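You operate a simulated robot arm through the tools that you are given. There is no shell and no other tool. Be economical: measure what you need, move in short steps, check, and stop when the job is done.

You run a simulated robot arm. Do the job below in one go: nothing can be reset, and whatever is moved stays where it is left.

Task
Fix four rim clamps at the corners of the carry tray.
Fine: the 33 mm clamp by the 78 label, 35 by 70, 37 by 74, 39 by 66; each goes on once; don't tear the gauze.

It is judged by the outcome, as a careful person would: the job done as asked, and still so three seconds after it is handed in. It fails if anything else is knocked over, pushed out of place, dropped, spilled or broken.

Robot
A 7-joint arm with a two-finger parallel gripper on a trunk, on a base that drives. Base frame: it is fixed to the floor where the robot stands at the start and does not move with it; the origin is under the middle of the robot, x ahead of it, y to its left, z up. Units: mm, rad, N and s.
Its first joint turns from -2.897 to 2.897 rad. Places, roughly: carry tray [800, -300, 800]. Payload 4.4 kg.
The TCP is the grasp point between the finger pads, 23 mm short of the fingertips. In the tool frame z runs along the fingers and y along their closing line. The gripper opens to 94 mm. The fingers are 38 mm wide and 10 mm thick; the gripper's body (54 by 96 mm) begins 39 mm behind the TCP.
Orientation is told as [roll, pitch, yaw] about the base's x, y, z axes, in that order, counted from this pose: with the fingers straight down and closing along the base's y, the tool's x points along the base's -x, its y along +y and its z along -z.

Tools
- The arm moves only by the tool drive_tool. Its argument "steps" is a list that holds one entry, the list of rows, each a list of 7 numbers: the opening, from 0 (shut) to 1 (fully open), then the shift along the base's x, y, z in units of 40 mm (1.0 is 40 mm), then the turn, a rotation vector about the base's x, y, z in units of 6 degrees (1.0 is 6 degrees). In form: [[[claw, tx, ty, tz, rx, ry, rz], ...]]. A call has 1 to 8 rows; each row shifts and turns the commanded pose from where the row before left it. A call with a number of a shift or a turn outside -1 to 1 is refused whole. A row lasts 0.2 s, in which the tool goes at most 50 mm and 0.15 rad; a call with a longer step from one row to the next is refused whole, and so is a gripper value outside its range. A pose out of reach is approached as far as the arm can. The call stops where the force on the tool passes 40 N (or 10 N more than at its start, if that is more) or the arm is blocked; 0.2 s more then pass. The fingers move at their own pace (about 108 mm/s each) and stop on an object; they squeeze with about 20 N. The grip force told is the motor's: it shows also when the fingers shut on nothing. Time passes only in rows, and 0.2 s behind the last, so rows that do not move let the fingers close. The reply holds the time, the measured pose of the TCP, the force on the tool along the base axes, the opening and the grip force, in the units named above and with some noise, with the torque about the TCP (base axes, N m) and any sound that the robot's microphone picked up.
- Cameras (640 x 400 px; columns grow to the right, rows downward): "scene" is now at [154.9, 175.8, 1454.6]; the picture's right is [-0.74, -0.67, 0.00], its down [-0.48, 0.53, -0.70] and it looks along [0.47, -0.52, -0.71] (base axes); focal length 274 px, centre (320, 200). "wrist" rides on the gripper at [86, 16, -75] in the tool frame; the picture's right is [-0.18, 0.98, 0.00], its down [-0.58, -0.11, -0.81] and it looks along [-0.79, -0.15, 0.59] (tool axes); focal length 243 px, centre (320, 200). There is no depth. A picture from a camera that has moved, and an enlarged one, comes with that camera's place and axes in the base frame and with its lens.
- capture(camera): a new picture of that camera. It takes no simulated time.
- roll_base(legs): drives the robot by 1 to 6 legs, each [ahead, left, turn to the left] in mm, mm and rad, along the robot's own axes; the way and the turn of a leg run together, so that a leg with both is an arc; at most 1500 mm and 3.142 rad a leg. The arm and the cameras ride along, it lands a little off, and it stops where it bumps. It gives what a move gives.
- pan_tilt(pan, tilt): turns the head with the scene camera to pan (to the left, within 2.094 rad either way) and tilt (down, from -0.506 to 1.204), counted from straight ahead of the robot. It gives what a move gives.
- close_up(camera, box): a new picture of the part [left, top, right, bottom] of that camera's present view, enlarged. It takes no simulated time.
- close_job(): hands the job in; it is judged then, once.

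Work in short steps. Places have to be worked out from the pictures, the camera data and where the tool is seen: move nearer, look again, correct. Check each grasp and each placing, and mend what went wrong. You have 120 turns and 98 pictures in all, those below and enlarged ones among them. Open the gripper and draw the arm clear of the work before you hand the job in, unless the task says otherwise; then end with one line.

The tools are called as name(argument=value, ...) on one line, values as JSON. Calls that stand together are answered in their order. drive_tool: Moves the arm, as the interface text tells. Its arguments: {"type":"object","properties":{"steps":{"type":"array"}},"required":["steps"]} The other tools are called the same way: roll_base (legs) drives the base; pan_tilt (pan, tilt) turns the head that bears the scene camera; capture (camera) takes a picture; close_up (camera, box) takes an enlarged picture of a part of a camera's view; close_job () hands the job in.

At the start:

```text
clock: 0.0
eef_pos: [629.6, -81.0, 1023.0]
orientation: [0.0, -0.001, -0.001]
force: [-0.2, -0.5, -0.3]
ft_torque: [0.03, -0.01, 0.01]
grip_width: 94.0
grasp_force: 0.1
robot x, y, heading: [-1.7, -5.4, 0.003]
head pan, tilt: [-0.834, 0.791]
```

scene: 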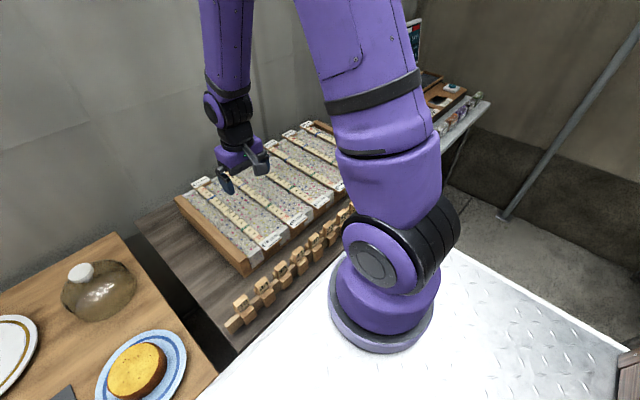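
wrist: 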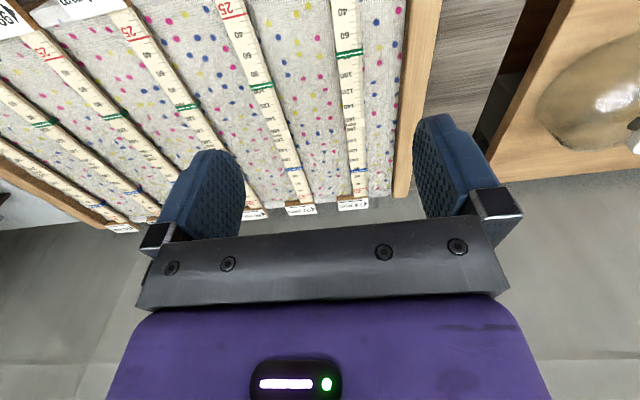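

The scene shows a tray with gauze and measuring tapes, and wooden clamps in a row in front. I'll look closer at both.

close_up(camera="scene", box=[170, 110, 370, 235])

close_up(camera="scene", box=[200, 190, 380, 340])

close_up(camera="scene", box=[380, 10, 500, 150])

```text
3.20 times, centred on (270, 172) of scene
camera zoom: at [154.9, 175.8, 1454.6], right [-0.74, -0.67, 0.0], down [-0.48, 0.53, -0.7], along [0.47, -0.52, -0.71], focal length 875 px, centre (480, 288)
```

zoom: 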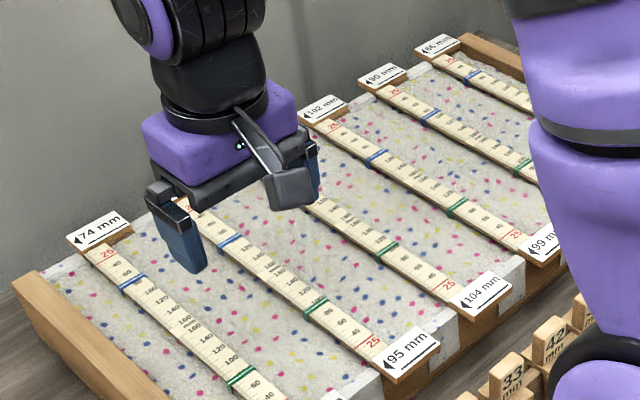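

```text
2.67 times, centred on (290, 265) of scene
camera zoom: at [154.9, 175.8, 1454.6], right [-0.74, -0.67, 0.0], down [-0.48, 0.53, -0.7], along [0.47, -0.52, -0.71], focal length 729 px, centre (400, 27)
```

zoom: 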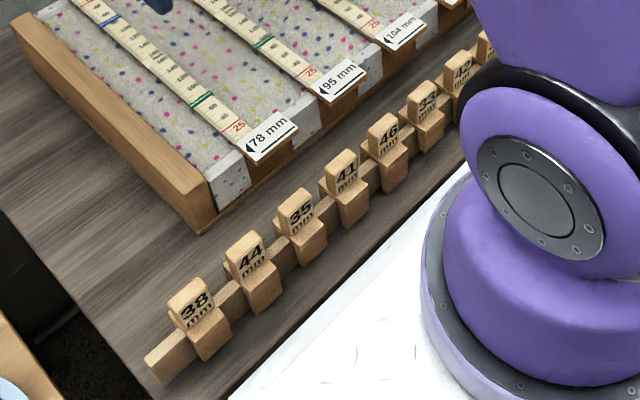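

```text
2.86 times, centred on (440, 80) of scene
camera zoom: at [154.9, 175.8, 1454.6], right [-0.74, -0.67, 0.0], down [-0.48, 0.53, -0.7], along [0.47, -0.52, -0.71], focal length 781 px, centre (-23, 543)
```

zoom: 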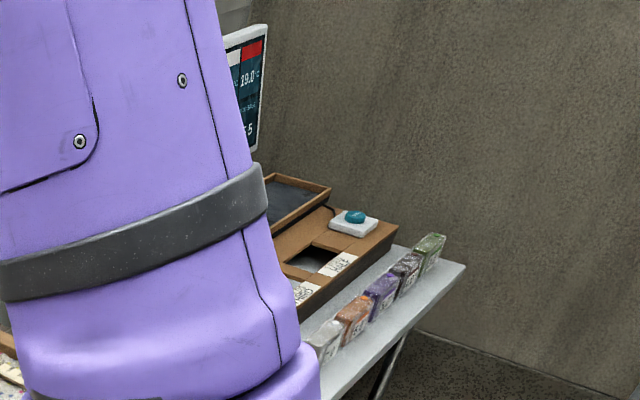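

The clamps sit on a rail at about x≈483, which is inside the minimum reach, so I need to back the base off. Before moving I check around the robot.

pan_tilt(pan=-2.09, tilt=0.7)

capture(camera="scene")

pan_tilt(pan=2.09, tilt=0.7)

capture(camera="scene")

pan_tilt(pan=-0.3, tilt=0.7)

capture(camera="scene")

```text
clock: 1.4
eef_pos: [629.3, -82.1, 1024.0]
orientation: [0.0, -0.001, 0.001]
force: [0.0, 0.4, 0.4]
ft_torque: [0.01, 0.0, 0.02]
grip_width: 94.0
grasp_force: 0.1
robot x, y, heading: [1.6, 1.6, 0.005]
head pan, tilt: [-2.089, 0.7]
```

```text
92 pictures are left
camera scene: at [58.4, 162.0, 1462.2], right [-0.87, 0.49, 0.0], down [0.32, 0.56, -0.76], along [-0.38, -0.66, -0.64], focal length 274 px, centre (320, 200)
```

scene: 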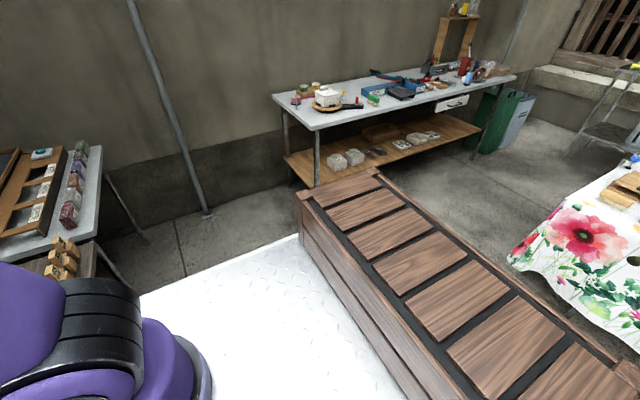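

```text
clock: 4.8
eef_pos: [628.9, -82.0, 1023.3]
orientation: [-0.001, 0.0, 0.001]
force: [0.5, -0.8, -1.4]
ft_torque: [-0.05, 0.02, -0.02]
grip_width: 93.8
grasp_force: 0.1
robot x, y, heading: [1.2, -3.2, 0.0]
head pan, tilt: [2.089, 0.7]
```

```text
91 pictures are left
camera scene: at [58.4, 309.6, 1462.2], right [0.87, 0.5, 0.0], down [0.32, -0.56, -0.77], along [-0.38, 0.66, -0.64], focal length 274 px, centre (320, 200)
```

scene: 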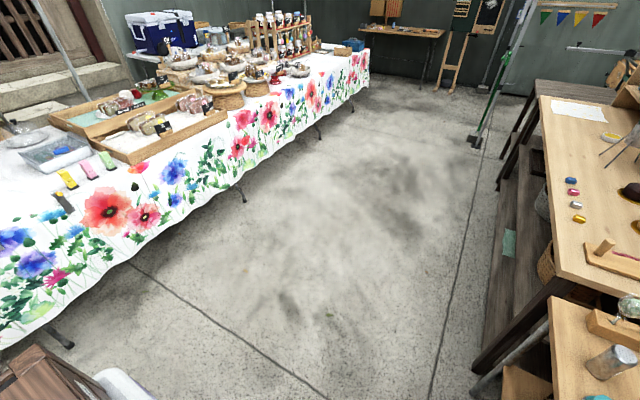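

```text
clock: 7.0
eef_pos: [628.9, -80.9, 1023.1]
orientation: [0.001, 0.001, 0.0]
force: [0.2, -0.7, 0.9]
ft_torque: [-0.01, 0.02, -0.01]
grip_width: 93.8
grasp_force: 0.0
robot x, y, heading: [3.1, 2.3, -0.009]
head pan, tilt: [-0.3, 0.7]
```

```text
90 pictures are left
camera scene: at [181.6, 210.7, 1462.2], right [-0.3, -0.96, 0.0], down [-0.62, 0.19, -0.76], along [0.73, -0.23, -0.64], focal length 274 px, centre (320, 200)
```

scene: 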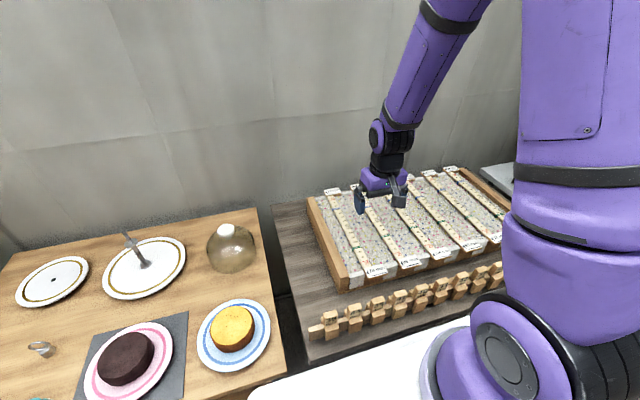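

There's room behind, with the flower table well back. I drive 250 mm back so the clamp rail and the near rim come into reach.

roll_base(legs=[[-250, 0, 0]])

capture(camera="wrist")

pan_tilt(pan=-0.45, tilt=0.65)

capture(camera="scene")

```text
clock: 8.8
eef_pos: [376.4, -82.3, 1023.2]
orientation: [0.002, 0.0, -0.001]
force: [0.8, -0.9, 0.1]
ft_torque: [0.0, -0.02, 0.0]
grip_width: 94.1
grasp_force: 0.1
robot x, y, heading: [-250.3, -0.4, 0.006]
head pan, tilt: [-0.3, 0.7]
```

```text
89 pictures are left
camera wrist: at [290.9, -65.1, 1098.2], right [0.19, 0.98, 0.0], down [0.58, -0.11, 0.81], along [0.79, -0.15, -0.59], focal length 243 px, centre (320, 200)
```

wrist: 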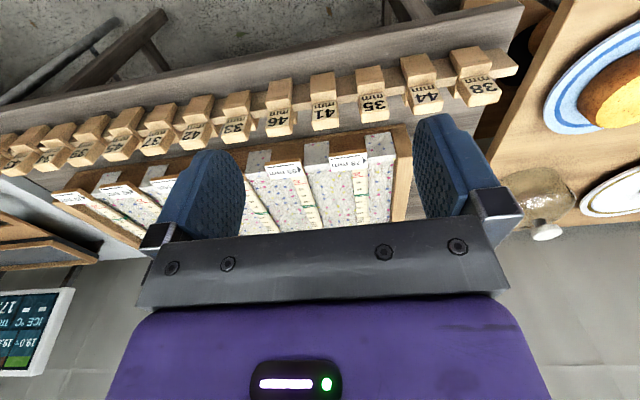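

```text
clock: 9.6
eef_pos: [376.6, -80.8, 1022.5]
orientation: [0.0, -0.001, 0.0]
force: [-0.4, -0.4, -0.4]
ft_torque: [0.0, 0.02, 0.01]
grip_width: 94.2
grasp_force: 0.2
robot x, y, heading: [-254.3, -2.0, -0.007]
head pan, tilt: [-0.45, 0.649]
```

```text
88 pictures are left
camera scene: at [-74.2, 198.0, 1466.5], right [-0.44, -0.9, 0.0], down [-0.54, 0.26, -0.8], along [0.72, -0.35, -0.6], focal length 274 px, centre (320, 200)
```

scene: 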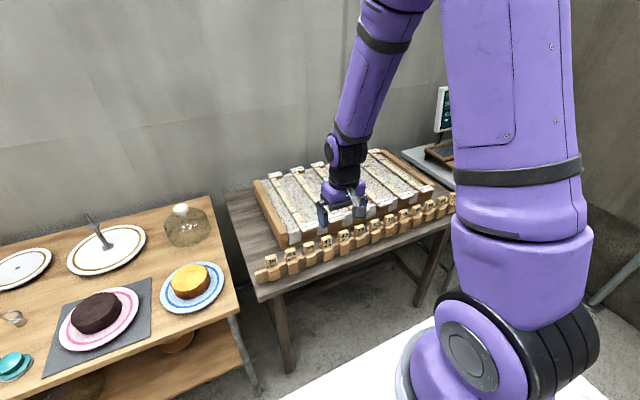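

The clamps are visible in the wrist view, which is upside down. I zoom in on them and on the tray.

close_up(camera="wrist", box=[0, 30, 260, 200])

close_up(camera="wrist", box=[220, 20, 520, 210])

close_up(camera="scene", box=[240, 140, 460, 290])

```text
2.35 times, centred on (130, 115) of wrist
camera zoom: at [291.0, -65.1, 1098.2], right [0.19, 0.98, 0.0], down [0.58, -0.11, 0.81], along [0.79, -0.15, -0.59], focal length 571 px, centre (767, 400)
```

zoom: 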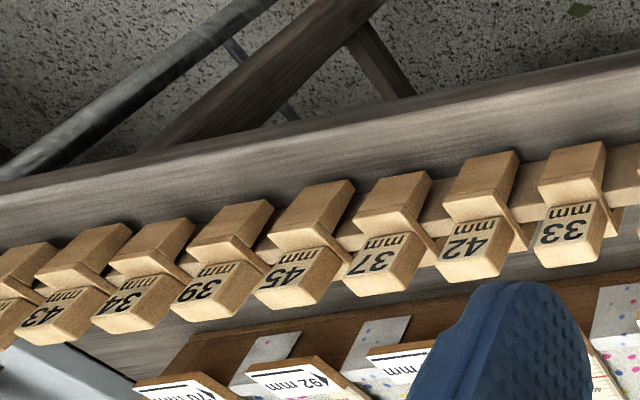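

```text
2.11 times, centred on (370, 115) of wrist
camera zoom: at [291.0, -65.1, 1098.2], right [0.19, 0.98, 0.0], down [0.58, -0.11, 0.81], along [0.79, -0.15, -0.59], focal length 511 px, centre (215, 379)
```

zoom: 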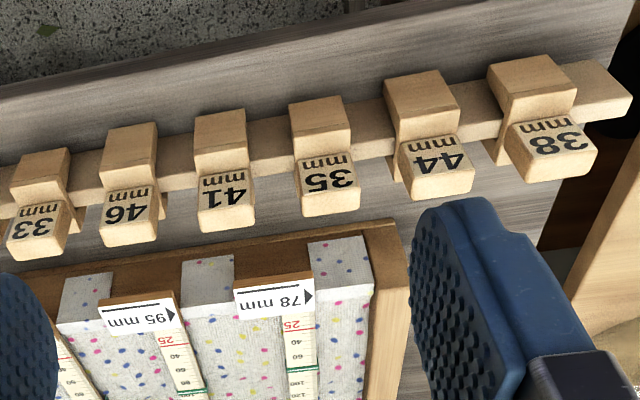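

```text
2.67 times, centred on (350, 215) of scene
camera zoom: at [-74.2, 198.0, 1466.5], right [-0.44, -0.9, 0.0], down [-0.54, 0.26, -0.8], along [0.72, -0.35, -0.6], focal length 729 px, centre (240, 160)
```

zoom: 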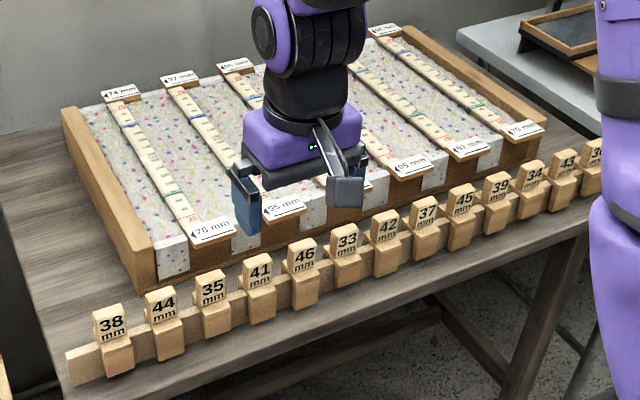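

Clamps straddle a rail at x≈483, and the 33 clamp is near (483, -225, top ~812). I move the wrist camera closer to see the clamp's shape and its exact place.

drive_tool(steps=[[[0.7, 0.2, -0.7, -0.7, 0, 0, 0], [0.7, 0.2, -0.7, -0.7, 0, 0, 0], [0.7, 0.2, -0.7, -0.7, 0, 0, 0], [0.7, 0.2, -0.7, -0.7, 0, 0, 0], [0.7, 0.2, -0.7, -0.7, 0, 0, 0]]])

capture(camera="wrist")

capture(camera="scene")

```text
clock: 10.8
eef_pos: [415.3, -221.4, 882.7]
orientation: [0.0, -0.001, -0.001]
force: [0.0, 1.2, 0.7]
ft_torque: [0.0, -0.02, 0.02]
grip_width: 65.6
grasp_force: 0.1
robot x, y, heading: [-251.6, 0.6, -0.001]
head pan, tilt: [-0.45, 0.649]
```

```text
84 pictures are left
camera wrist: at [329.6, -204.4, 957.4], right [0.18, 0.98, 0.0], down [0.58, -0.11, 0.81], along [0.79, -0.15, -0.59], focal length 243 px, centre (320, 200)
```

wrist: 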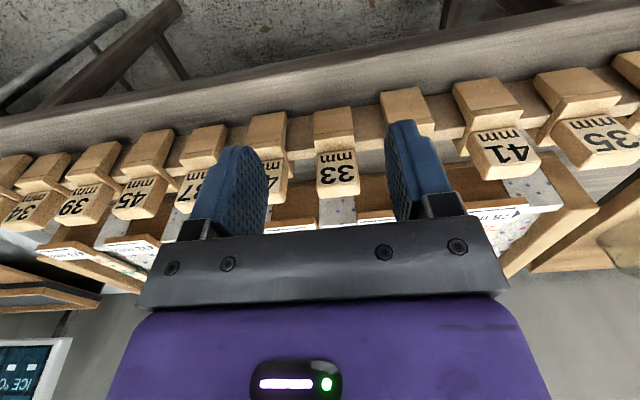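

```text
83 pictures are left
camera scene: at [-74.7, 198.5, 1466.5], right [-0.44, -0.9, 0.0], down [-0.54, 0.26, -0.8], along [0.72, -0.35, -0.6], focal length 274 px, centre (320, 200)
```

scene: 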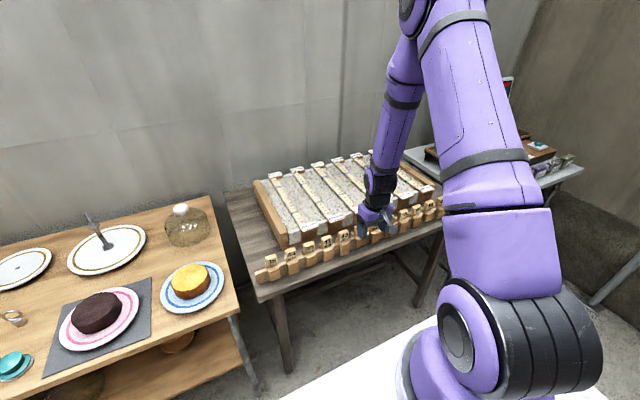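

I zoom in on the clamps and tray from here.

close_up(camera="wrist", box=[230, 70, 430, 230])

close_up(camera="wrist", box=[420, 50, 640, 230])

close_up(camera="scene", box=[245, 145, 365, 260])

```text
2.50 times, centred on (330, 150) of wrist
camera zoom: at [329.6, -204.4, 957.4], right [0.18, 0.98, 0.0], down [0.58, -0.11, 0.81], along [0.79, -0.15, -0.59], focal length 606 px, centre (295, 325)
```

zoom: 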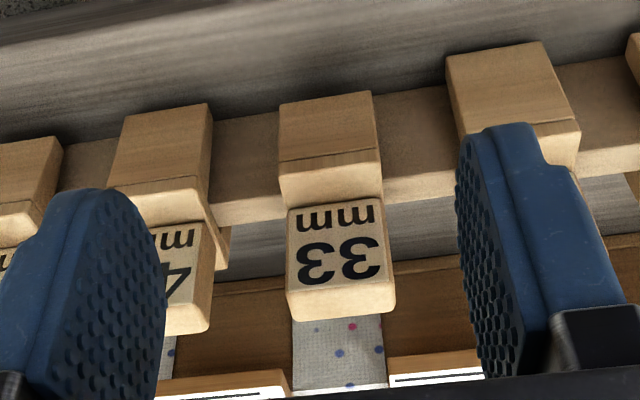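

```text
2.22 times, centred on (530, 140) of wrist
camera zoom: at [329.6, -204.4, 957.4], right [0.18, 0.98, 0.0], down [0.58, -0.11, 0.81], along [0.79, -0.15, -0.59], focal length 539 px, centre (-147, 333)
```

zoom: 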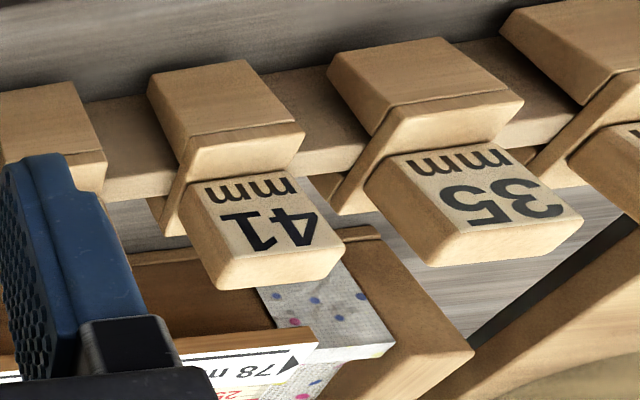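

```text
3.48 times, centred on (305, 202) of scene
camera zoom: at [-74.7, 198.5, 1466.5], right [-0.44, -0.9, 0.0], down [-0.54, 0.26, -0.8], along [0.72, -0.35, -0.6], focal length 951 px, centre (372, 191)
```

zoom: 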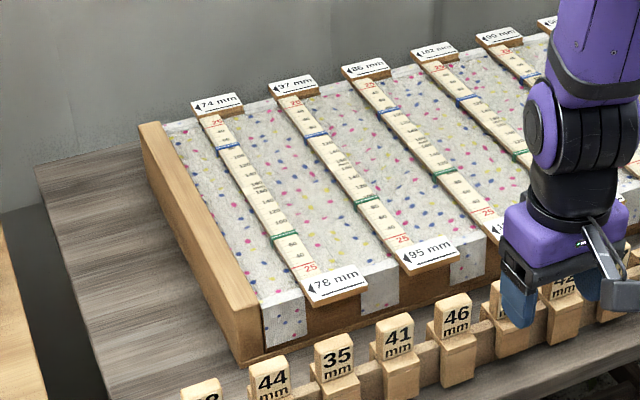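

I want to see the rim at the 78 corner from close by. I move the tool over there at a safe height.

drive_tool(steps=[[[0.7, 0.4, 0.8, 0.4, 0, 0, 0], [0.7, 0.4, 0.8, 0.4, 0, 0, 0], [0.7, 0.4, 0.8, 0.4, 0, 0, 0], [0.7, 0.4, 0.8, 0.4, 0, 0, 0], [0.7, 0.2, 0.9, 0.2, 0, 0, 0]]])

capture(camera="wrist")

close_up(camera="wrist", box=[220, 50, 440, 210])

```text
clock: 11.9
eef_pos: [493.9, -59.9, 955.9]
orientation: [0.0, 0.0, -0.001]
force: [0.0, -0.5, 0.1]
ft_torque: [0.02, 0.03, 0.01]
grip_width: 65.6
grasp_force: 0.1
robot x, y, heading: [-254.1, 3.3, -0.004]
head pan, tilt: [-0.45, 0.649]
```

```text
79 pictures are left
camera wrist: at [407.0, -42.5, 1030.5], right [0.19, 0.98, 0.0], down [0.58, -0.11, 0.81], along [0.79, -0.15, -0.59], focal length 243 px, centre (320, 200)
```

wrist: 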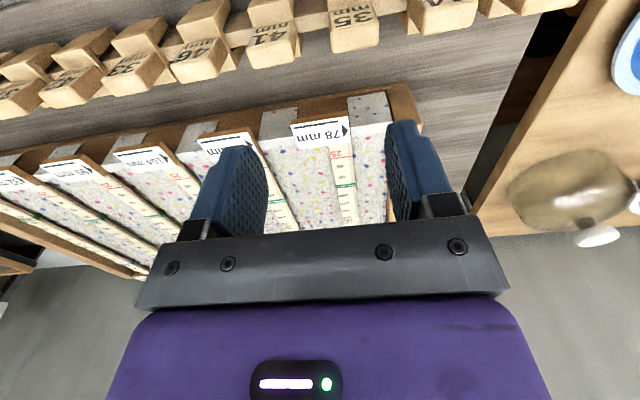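

```text
2.50 times, centred on (330, 130) of wrist
camera zoom: at [407.0, -42.5, 1030.5], right [0.19, 0.98, 0.0], down [0.58, -0.11, 0.81], along [0.79, -0.15, -0.59], focal length 606 px, centre (295, 375)
```

zoom: 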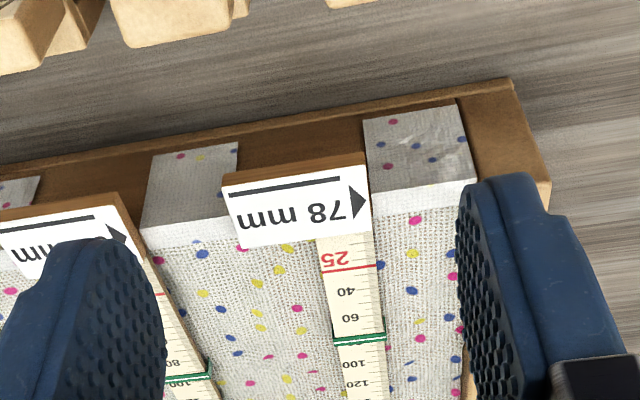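

The label 78 sits at about (569, -42, 821). I turn the tool -90° about z so the wrist camera looks along -y, to see the rim and clamp profiles from the end.

drive_tool(steps=[[[0.7, 0, 0.3, 0, 0, 0, -1], [0.7, 0, 0.3, 0, 0, 0, -1], [0.7, 0, 0.3, 0, 0, 0, -1], [0.7, 0, 0.3, 0, 0, 0, -1], [0.7, 0, 0.3, 0, 0, 0, -1], [0.7, 0, 0.3, 0, 0, 0, -1], [0.7, 0, 0.3, 0, 0, 0, -1], [0.7, 0, 0.3, 0, 0, 0, -1]]])

drive_tool(steps=[[[0.7, 0, 0.1, -0.2, 0, 0, -1], [0.7, 0, 0.1, -0.2, 0, 0, -1], [0.7, 0, 0.1, -0.2, 0, 0, -1], [0.7, 0, 0.1, -0.2, 0, 0, -1], [0.7, 0, 0.1, -0.2, 0, 0, -1], [0.7, 0, 0.1, -0.2, 0, 0, -1], [0.7, 0, 0.1, -0.2, 0, 0, -1]]])

capture(camera="wrist")

```text
clock: 13.8
eef_pos: [490.1, 36.3, 955.6]
orientation: [0.0, 0.001, -0.841]
force: [0.5, -0.6, -0.7]
ft_torque: [0.02, 0.02, 0.01]
grip_width: 65.5
grasp_force: 0.0
robot x, y, heading: [-253.5, -1.5, -0.004]
head pan, tilt: [-0.45, 0.649]
```

```text
clock: 15.3
eef_pos: [488.2, 64.4, 900.2]
orientation: [-0.001, 0.0, -1.575]
force: [-0.1, -0.2, 0.6]
ft_torque: [0.0, -0.02, 0.01]
grip_width: 65.5
grasp_force: 0.1
robot x, y, heading: [-254.0, -2.8, -0.003]
head pan, tilt: [-0.45, 0.649]
```

```text
77 pictures are left
camera wrist: at [505.7, 152.3, 974.9], right [0.98, -0.19, 0.0], down [-0.11, -0.58, 0.81], along [-0.15, -0.79, -0.59], focal length 243 px, centre (320, 200)
```

wrist: 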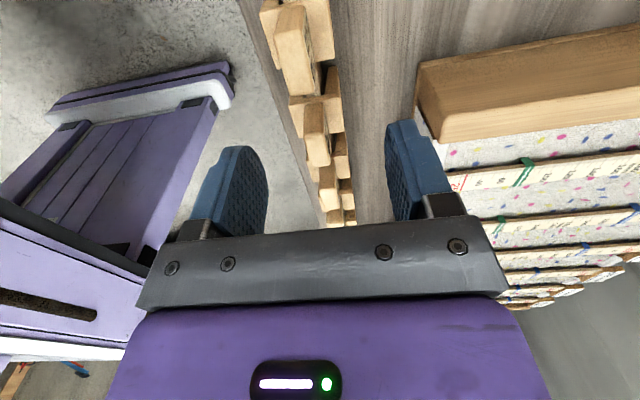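

I tilt the camera toward horizontal in place to get a profile view along the rail and rim.

drive_tool(steps=[[[0.7, 0.3, 0.3, -0.2, -1, 0, 0], [0.7, 0.3, 0.3, -0.2, -1, 0, 0], [0.7, 0.3, 0.3, -0.2, -1, 0, 0], [0.7, 0, 0, 0, 0, 0, 0]]])

capture(camera="wrist")

close_up(camera="wrist", box=[190, 20, 430, 200])

```text
clock: 16.4
eef_pos: [525.5, 101.5, 876.6]
orientation: [0.002, -0.317, -1.574]
force: [0.6, 0.8, 0.6]
ft_torque: [0.01, -0.03, 0.0]
grip_width: 65.8
grasp_force: 0.1
robot x, y, heading: [-249.0, -1.6, -0.004]
head pan, tilt: [-0.45, 0.649]
```

```text
76 pictures are left
camera wrist: at [542.2, 206.4, 920.3], right [0.98, -0.18, 0.06], down [-0.11, -0.3, 0.95], along [-0.15, -0.94, -0.32], focal length 243 px, centre (320, 200)
```

wrist: 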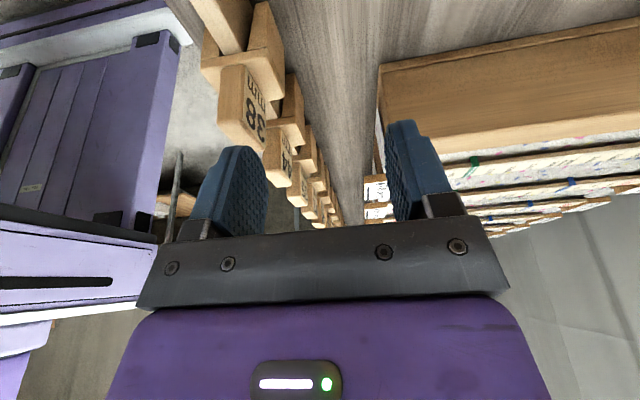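

```text
2.22 times, centred on (310, 110) of wrist
camera zoom: at [542.2, 206.4, 920.3], right [0.98, -0.18, 0.06], down [-0.11, -0.3, 0.95], along [-0.15, -0.94, -0.32], focal length 539 px, centre (342, 400)
```

zoom: 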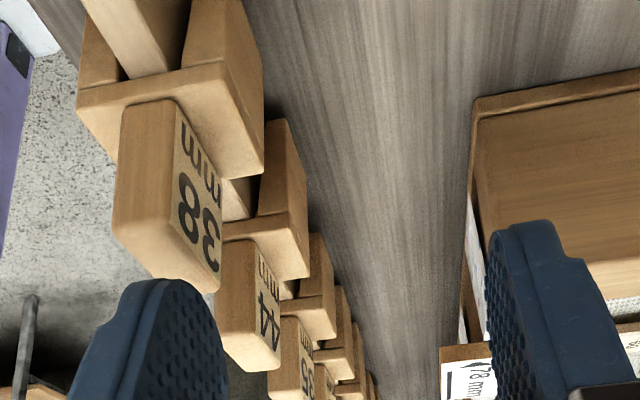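

Now the clamps' shape is clear: an inverted-U body astride the rail with a head block on top, numbered on both sides. Next I look at the rim by the 78 label from above, looking along -y.

drive_tool(steps=[[[1, 0.3, -0.6, 0.3, 1, 0, 0], [1, 0.3, -0.6, 0.3, 1, 0, 0], [1, 0.3, -0.6, 0.1, 1, 0, 0], [1, 0, 0, 0, 0, 0, 0]]])

capture(camera="wrist")

close_up(camera="wrist", box=[220, 50, 440, 215])

```text
clock: 17.4
eef_pos: [562.9, 29.3, 904.6]
orientation: [-0.001, -0.001, -1.573]
force: [1.1, -0.2, -0.5]
ft_torque: [-0.01, -0.02, -0.06]
grip_width: 93.8
grasp_force: 0.2
robot x, y, heading: [-256.6, 0.2, -0.001]
head pan, tilt: [-0.45, 0.649]
```

```text
74 pictures are left
camera wrist: at [579.8, 116.1, 978.9], right [0.98, -0.19, 0.0], down [-0.11, -0.58, 0.81], along [-0.15, -0.79, -0.59], focal length 243 px, centre (320, 200)
```

wrist: 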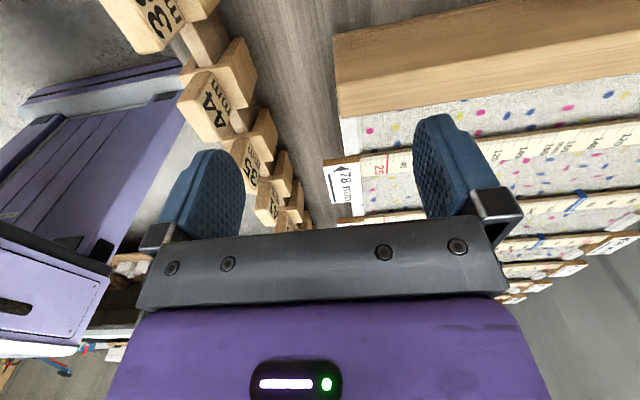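

```text
2.42 times, centred on (330, 132) of wrist
camera zoom: at [579.8, 116.1, 978.9], right [0.98, -0.19, 0.0], down [-0.11, -0.58, 0.81], along [-0.15, -0.79, -0.59], focal length 588 px, centre (296, 364)
```

zoom: 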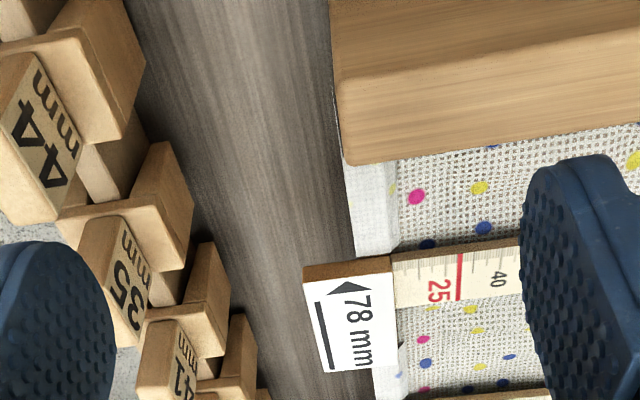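

The rim looks ~20 mm thick, similar to the rail. I check the clamp profile from the scene camera, and the remaining labels.

close_up(camera="scene", box=[245, 235, 325, 290])

close_up(camera="scene", box=[330, 140, 450, 250])

```text
7.27 times, centred on (285, 262) of scene
camera zoom: at [-74.2, 198.0, 1466.5], right [-0.44, -0.9, 0.0], down [-0.54, 0.26, -0.8], along [0.72, -0.35, -0.6], focal length 1989 px, centre (574, -254)
```

zoom: 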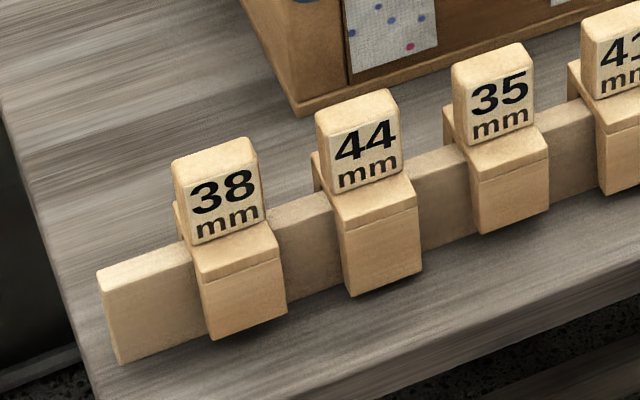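

```text
3.64 times, centred on (390, 195) of scene
camera zoom: at [-74.2, 198.0, 1466.5], right [-0.44, -0.9, 0.0], down [-0.54, 0.26, -0.8], along [0.72, -0.35, -0.6], focal length 994 px, centre (66, 218)
```

zoom: 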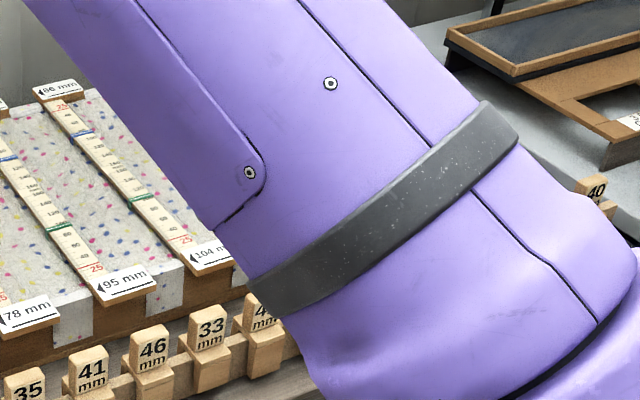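

Clamps look symmetric, with the head centred on an inverted-U body. I turn the tool back to yaw 0 and go above the 33 clamp.

drive_tool(steps=[[[0.6, -0.13, -0.42, 0.1, 0, 0, 1], [0.6, -0.13, -0.42, 0, 0, 0, 1], [0.6, -0.13, -0.42, 0, 0, 0, 1], [0.6, -0.13, -0.42, 0, 0, 0, 1], [0.6, -0.13, -0.42, 0, 0, 0, 1], [0.6, -0.13, -0.42, 0, 0, 0, 1], [0.6, -0.13, -0.42, 0, 0, 0, 1], [0.6, -0.13, -0.42, 0, 0, 0, 1]]])

drive_tool(steps=[[[0.6, -0.13, -0.42, 0, 0, 0, 1], [0.6, -0.13, -0.42, 0, 0, 0, 1], [0.6, -0.13, -0.42, 0, 0, 0, 1], [0.6, -0.13, -0.42, 0, 0, 0, 1], [0.6, -0.13, -0.42, 0, 0, 0, 1], [0.6, -0.13, -0.42, 0, 0, 0, 1], [0.6, -0.13, -0.42, 0, 0, 0, 1]]])

capture(camera="wrist")

```text
clock: 19.1
eef_pos: [518.4, -104.7, 906.4]
orientation: [-0.002, 0.002, -0.732]
force: [-0.5, 0.0, 0.7]
ft_torque: [-0.01, 0.02, -0.01]
grip_width: 56.6
grasp_force: 0.0
robot x, y, heading: [-253.8, -4.8, 0.003]
head pan, tilt: [-0.45, 0.649]
```

```text
clock: 20.8
eef_pos: [482.3, -221.4, 907.7]
orientation: [0.0, 0.0, 0.002]
force: [0.0, 1.5, 0.1]
ft_torque: [-0.02, 0.03, 0.0]
grip_width: 56.4
grasp_force: 0.0
robot x, y, heading: [-255.3, 1.0, -0.001]
head pan, tilt: [-0.45, 0.649]
```

```text
70 pictures are left
camera wrist: at [396.8, -205.2, 982.3], right [0.18, 0.98, 0.0], down [0.58, -0.11, 0.81], along [0.79, -0.15, -0.59], focal length 243 px, centre (320, 200)
```

wrist: 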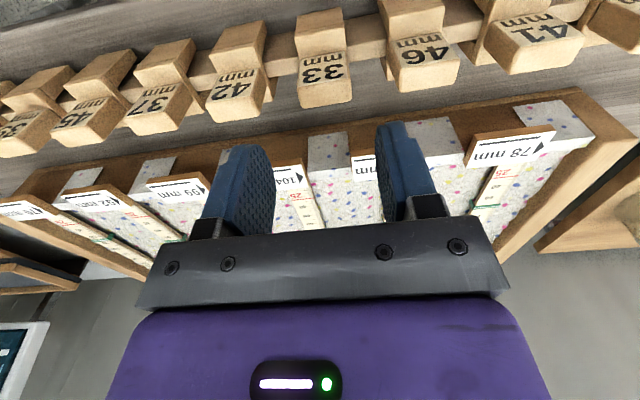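

I zoom on the 33 clamp to triangulate its head.

close_up(camera="wrist", box=[270, 0, 400, 115])

```text
3.48 times, centred on (335, 58) of wrist
camera zoom: at [396.8, -205.2, 982.3], right [0.18, 0.98, 0.0], down [0.58, -0.11, 0.81], along [0.79, -0.15, -0.59], focal length 844 px, centre (268, 696)
```

zoom: 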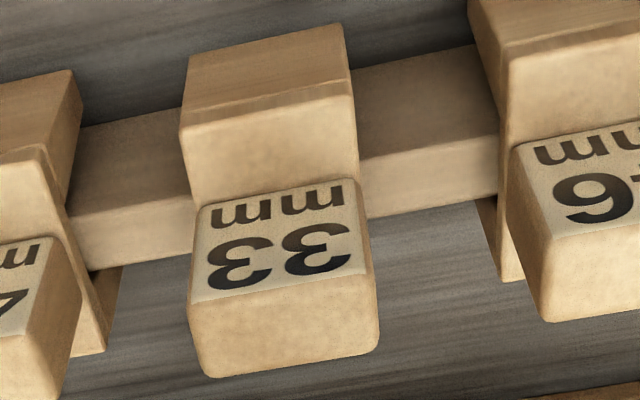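

The 33 head spans x≈471–486, y≈-217±15, with its top at 842. I descend to grasp it with TCP at about (478, -217, 832).

drive_tool(steps=[[[0.6, -0.1, 0.11, -0.6, 0, 0, 0], [0.6, 0, 0, -0.6, 0, 0, 0], [0.6, 0, 0, -0.2, 0, 0, 0], [0.6, 0, 0, 0, 0, 0, 0]]])

capture(camera="wrist")

```text
clock: 21.8
eef_pos: [479.7, -217.7, 852.4]
orientation: [0.001, 0.0, -0.003]
force: [-0.3, -1.0, -0.4]
ft_torque: [0.02, -0.01, -0.01]
grip_width: 56.5
grasp_force: 0.1
robot x, y, heading: [-255.3, 0.2, -0.002]
head pan, tilt: [-0.45, 0.649]
```

```text
68 pictures are left
camera wrist: at [394.0, -201.1, 927.0], right [0.19, 0.98, 0.0], down [0.58, -0.11, 0.81], along [0.79, -0.15, -0.59], focal length 243 px, centre (320, 200)
```

wrist: 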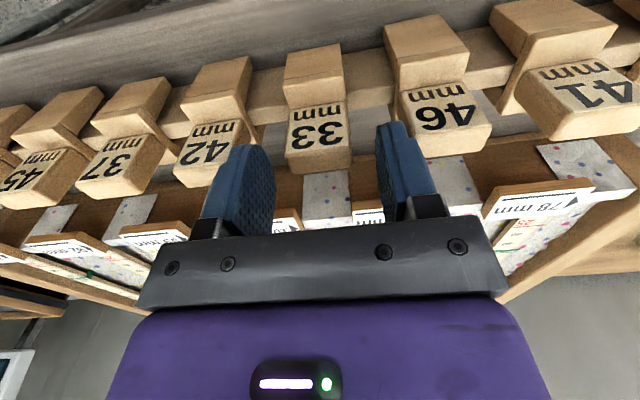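

The head is centred between the fingers. I go down 20 mm and close.

drive_tool(steps=[[[0.6, 0, 0, -0.25, 0, 0, 0], [0.6, 0, 0, -0.25, 0, 0, 0], [0.6, 0, 0, 0, 0, 0, 0], [0.0, 0, 0, 0, 0, 0, 0], [0.0, 0, 0, 0, 0, 0, 0], [0.0, 0, 0, 0, 0, 0, 0]]])

capture(camera="wrist")

```text
clock: 23.1
eef_pos: [478.4, -216.7, 831.2]
orientation: [0.0, 0.0, -0.001]
force: [0.5, 0.1, -0.4]
ft_torque: [0.01, -0.02, 0.01]
grip_width: 33.5
grasp_force: 20.1
robot x, y, heading: [-255.7, 1.3, -0.003]
head pan, tilt: [-0.45, 0.649]
```

```text
67 pictures are left
camera wrist: at [393.8, -200.9, 906.2], right [0.19, 0.98, 0.0], down [0.58, -0.11, 0.81], along [0.79, -0.15, -0.59], focal length 243 px, centre (320, 200)
```

wrist: 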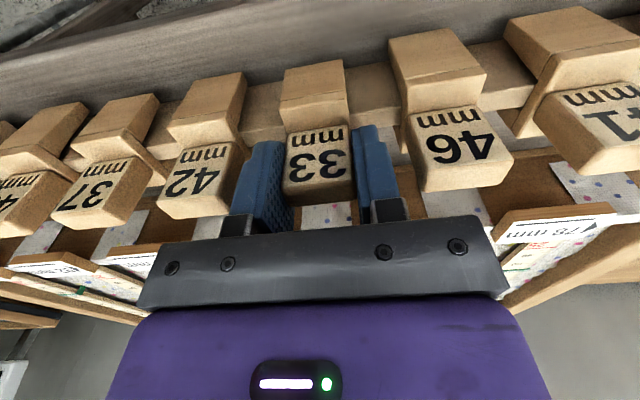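

Gripped at 33.5 mm. I lift straight up and check.

drive_tool(steps=[[[0.0, 0, 0, 0.5, 0, 0, 0], [0.0, 0, 0, 0.6, 0, 0, 0], [0.0, 0, 0, 0.8, 0, 0, 0], [0.0, 0, 0, 0.8, 0, 0, 0], [0, 0, 0, 0, 0, 0, 0]]])

capture(camera="wrist")

```text
clock: 24.4
eef_pos: [476.7, -215.2, 940.0]
orientation: [0.001, -0.001, -0.002]
force: [0.6, 0.7, -1.1]
ft_torque: [0.01, 0.02, -0.02]
grip_width: 33.4
grasp_force: 20.2
robot x, y, heading: [-251.0, -1.8, 0.002]
head pan, tilt: [-0.45, 0.649]
```

```text
66 pictures are left
camera wrist: at [390.6, -198.3, 1014.8], right [0.19, 0.98, 0.0], down [0.58, -0.11, 0.81], along [0.79, -0.15, -0.59], focal length 243 px, centre (320, 200)
```

wrist: 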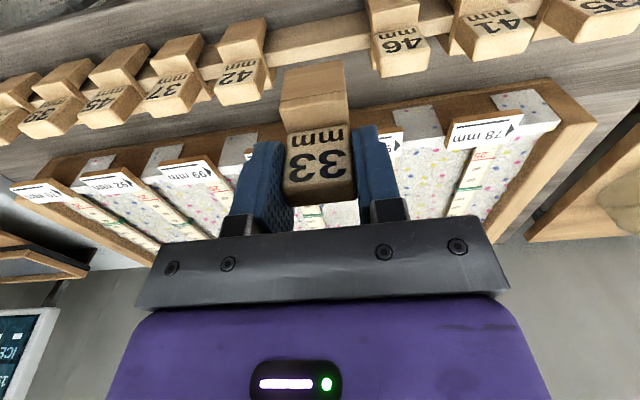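

Clamp held. I carry it above the 78 corner flap, target (582, -20), staying high.

drive_tool(steps=[[[0.0, 0.52, 0.98, 0, 0, 0, 0], [0.0, 0.52, 0.98, 0, 0, 0, 0], [0.0, 0.52, 0.98, 0, 0, 0, 0], [0.0, 0.52, 0.98, 0, 0, 0, 0], [0.0, 0.52, 0.98, 0, 0, 0, 0], [0, 0, 0, 0, 0, 0, 0]]])

capture(camera="wrist")

close_up(camera="scene", box=[230, 150, 370, 260])

```text
clock: 25.8
eef_pos: [585.2, -17.0, 938.7]
orientation: [0.001, -0.002, 0.0]
force: [-0.4, 0.6, -1.0]
ft_torque: [-0.01, 0.01, -0.01]
grip_width: 33.4
grasp_force: 20.3
robot x, y, heading: [-250.4, 0.6, 0.001]
head pan, tilt: [-0.45, 0.649]
```

```text
65 pictures are left
camera wrist: at [499.7, 0.2, 1013.3], right [0.18, 0.98, 0.0], down [0.58, -0.11, 0.81], along [0.79, -0.15, -0.59], focal length 243 px, centre (320, 200)
```

wrist: 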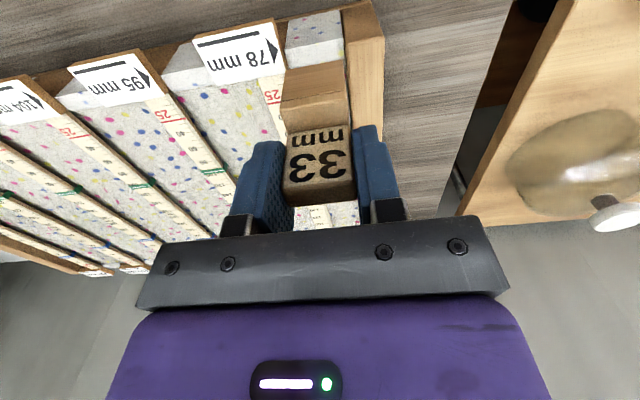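

```text
3.64 times, centred on (300, 205) of scene
camera zoom: at [-74.3, 197.9, 1466.5], right [-0.44, -0.9, 0.0], down [-0.54, 0.26, -0.8], along [0.72, -0.35, -0.6], focal length 994 px, centre (393, 182)
```

zoom: 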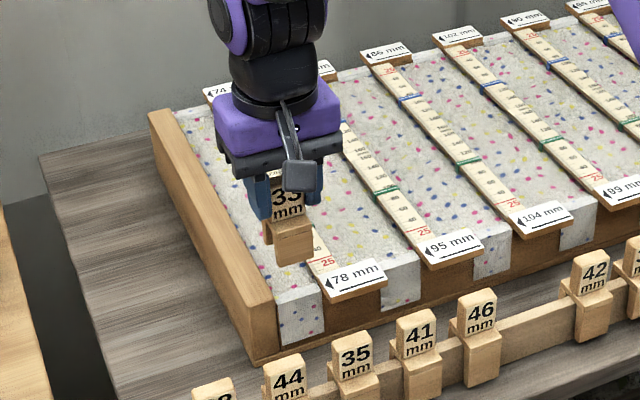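

I zoom to measure the flap's and rim's exact place before descending.

close_up(camera="wrist", box=[230, 0, 400, 110])

```text
3.64 times, centred on (315, 55) of wrist
camera zoom: at [499.7, 0.2, 1013.3], right [0.18, 0.98, 0.0], down [0.58, -0.11, 0.81], along [0.79, -0.15, -0.59], focal length 882 px, centre (338, 727)
```

zoom: 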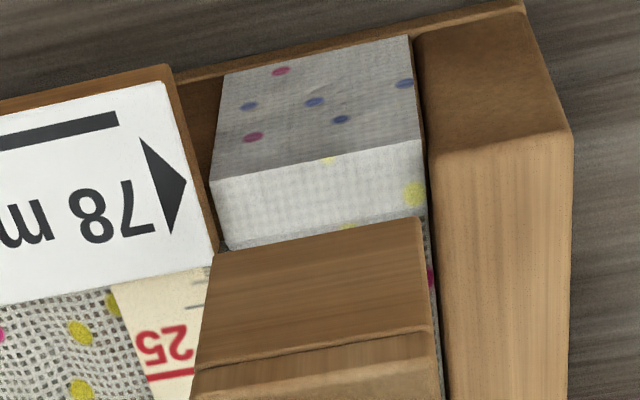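

The flap spans y≈-40..3 and rim x≈573–588, so centre it at (581, -18.5). I lower until the leg bottoms are just above the rim and check the alignment.

drive_tool(steps=[[[0.0, -0.07, -0.02, -0.5, 0, 0, 0], [0.0, 0, 0, -0.4, 0, 0, 0], [0.0, 0, 0, -0.1, 0, 0, 0], [0, 0, 0, 0, 0, 0, 0]]])

capture(camera="wrist")

close_up(camera="wrist", box=[240, 20, 400, 130])

close_up(camera="scene", box=[265, 185, 325, 255])

```text
clock: 26.8
eef_pos: [579.6, -21.4, 900.3]
orientation: [-0.002, 0.001, -0.002]
force: [-0.6, -0.1, -0.6]
ft_torque: [-0.03, -0.01, -0.01]
grip_width: 33.7
grasp_force: 19.9
robot x, y, heading: [-255.7, -0.0, -0.006]
head pan, tilt: [-0.45, 0.649]
```

```text
62 pictures are left
camera wrist: at [493.8, -4.3, 975.0], right [0.19, 0.98, 0.0], down [0.58, -0.11, 0.81], along [0.79, -0.15, -0.59], focal length 243 px, centre (320, 200)
```

wrist: 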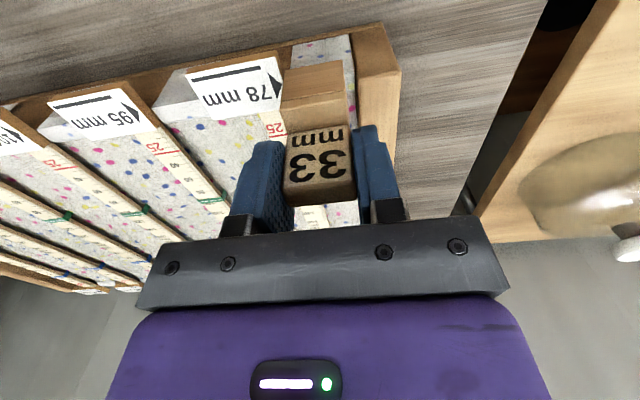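

```text
3.64 times, centred on (320, 75) of wrist
camera zoom: at [493.8, -4.3, 975.0], right [0.19, 0.98, 0.0], down [0.58, -0.11, 0.81], along [0.79, -0.15, -0.59], focal length 882 px, centre (320, 654)
```

zoom: 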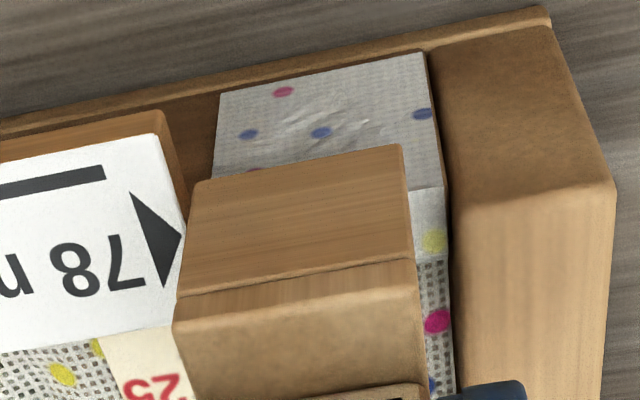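

```text
5.71 times, centred on (295, 220) of scene
camera zoom: at [-74.2, 198.0, 1466.5], right [-0.44, -0.9, 0.0], down [-0.54, 0.26, -0.8], along [0.72, -0.35, -0.6], focal length 1563 px, centre (463, 86)
```

zoom: 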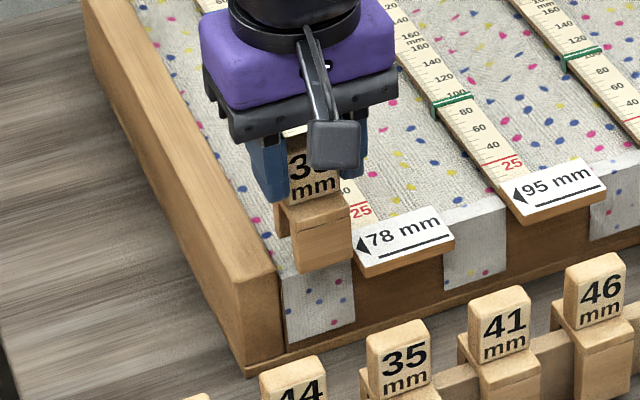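

The clamp is centred on the flap within ~1 mm, with the rim at x≈580. I nudge it and lower slowly, watching the forces.

drive_tool(steps=[[[0.0, 0.025, 0.03, -0.2, 0, 0, 0], [0.0, 0, 0, -0.2, 0, 0, 0], [0.0, 0, 0, -0.15, 0, 0, 0], [0.0, 0, 0, -0.1, 0, 0, 0], [0, 0, 0, 0, 0, 0, 0]]])

close_up(camera="wrist", box=[240, 40, 400, 150])

close_up(camera="scene", box=[265, 185, 325, 255])

```text
clock: 27.9
eef_pos: [582.1, -20.5, 874.9]
orientation: [0.001, 0.0, -0.002]
force: [-0.5, 0.7, -0.4]
ft_torque: [0.03, 0.02, 0.0]
grip_width: 33.5
grasp_force: 20.1
robot x, y, heading: [-252.4, -0.2, -0.008]
head pan, tilt: [-0.45, 0.649]
```

```text
3.64 times, centred on (320, 95) of wrist
camera zoom: at [495.0, -4.0, 948.6], right [0.19, 0.98, 0.0], down [0.58, -0.11, 0.81], along [0.79, -0.15, -0.59], focal length 882 px, centre (320, 582)
```

zoom: 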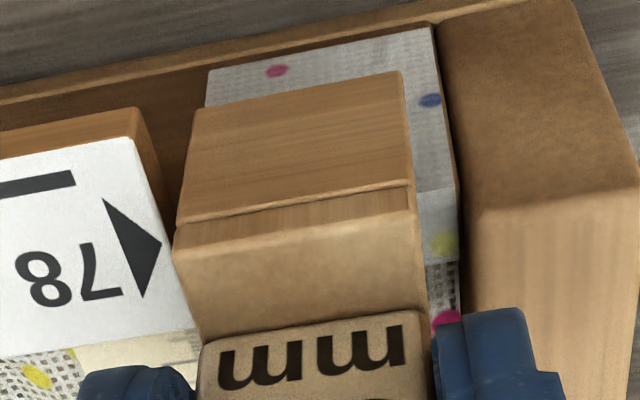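

```text
5.71 times, centred on (295, 220) of scene
camera zoom: at [-74.2, 197.9, 1466.5], right [-0.44, -0.9, 0.0], down [-0.54, 0.26, -0.8], along [0.72, -0.35, -0.6], focal length 1563 px, centre (463, 86)
```

zoom: 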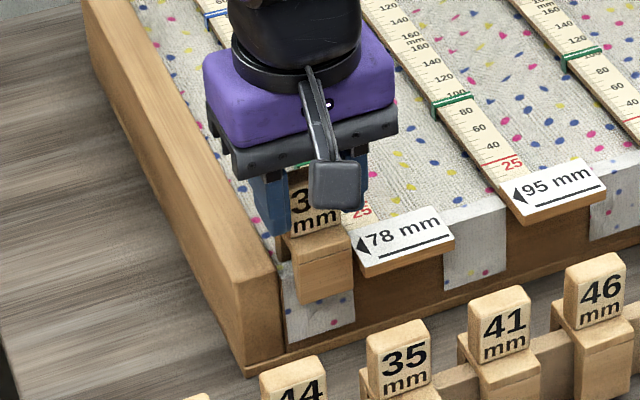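

It straddles the rim with no contact force. I continue lowering gently.

drive_tool(steps=[[[0.0, 0, 0.03, -0.15, 0, 0, 0], [0.0, 0, 0, -0.15, 0, 0, 0], [0.0, 0, 0, -0.1, 0, 0, 0], [0.0, 0, 0, -0.1, 0, 0, 0], [0, 0, 0, 0, 0, 0, 0]]])

```text
clock: 29.1
eef_pos: [580.8, -20.0, 854.8]
orientation: [-0.001, 0.001, -0.002]
force: [0.3, 0.3, 0.3]
ft_torque: [0.02, 0.02, 0.0]
grip_width: 33.5
grasp_force: 19.9
robot x, y, heading: [-249.5, -0.9, -0.002]
head pan, tilt: [-0.45, 0.649]
```

Still no force. I keep going in 2 mm steps until contact.

drive_tool(steps=[[[0.0, 0, 0, -0.05, 0, 0, 0], [0.0, 0, 0, -0.05, 0, 0, 0], [0.0, 0, 0, -0.05, 0, 0, 0], [0.0, 0, 0, 0, 0, 0, 0]]])

close_up(camera="wrist", box=[230, 40, 410, 190])

close_up(camera="scene", box=[265, 185, 325, 255])

```text
clock: 30.1
eef_pos: [581.7, -20.3, 846.9]
orientation: [-0.001, -0.001, -0.001]
force: [3.6, 0.0, 12.7]
ft_torque: [-0.03, -0.11, 0.0]
grip_width: 33.4
grasp_force: 20.2
robot x, y, heading: [-250.8, 4.1, -0.001]
head pan, tilt: [-0.45, 0.649]
```

```text
2.67 times, centred on (320, 115) of wrist
camera zoom: at [496.0, -4.1, 921.6], right [0.19, 0.98, 0.0], down [0.58, -0.11, 0.81], along [0.79, -0.15, -0.59], focal length 647 px, centre (320, 427)
```

zoom: 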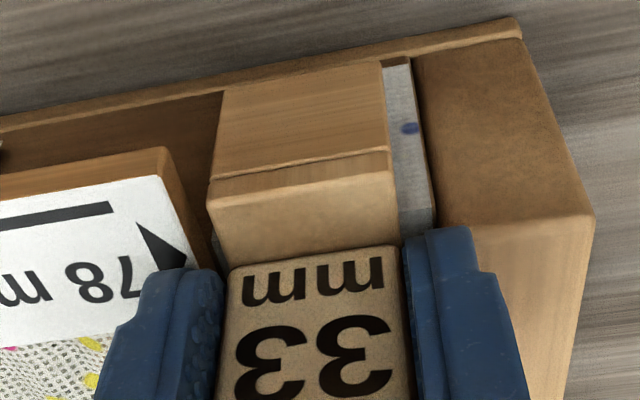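

```text
5.71 times, centred on (295, 220) of scene
camera zoom: at [-74.5, 197.9, 1466.6], right [-0.44, -0.9, 0.0], down [-0.54, 0.26, -0.8], along [0.72, -0.35, -0.6], focal length 1563 px, centre (463, 86)
```

zoom: 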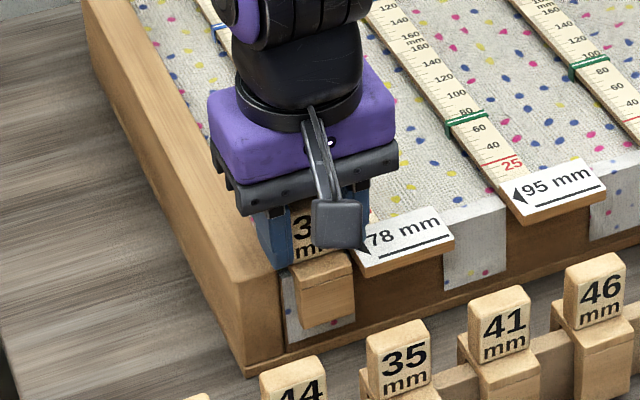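

Contact shows 12.7 N upward, central with no side torque, so the web seems to be on the rim. I press 2 mm more to see whether it is seated.

drive_tool(steps=[[[0.0, 0.03, 0, -0.03, 0, 0, 0], [0.0, 0, 0, -0.03, 0, 0, 0], [0.0, 0, 0, 0, 0, 0, 0]]])

```text
clock: 30.9
eef_pos: [582.1, -21.3, 847.3]
orientation: [0.001, 0.0, -0.002]
force: [-6.4, -0.2, 15.4]
ft_torque: [-0.08, 0.2, 0.02]
grip_width: 33.6
grasp_force: 19.9
robot x, y, heading: [-252.8, 2.2, -0.001]
head pan, tilt: [-0.45, 0.649]
stopped in row 3: the force on the tool passed its limit at 41 N (the readings are from after the stop); the commanded pose is now the measured one
```

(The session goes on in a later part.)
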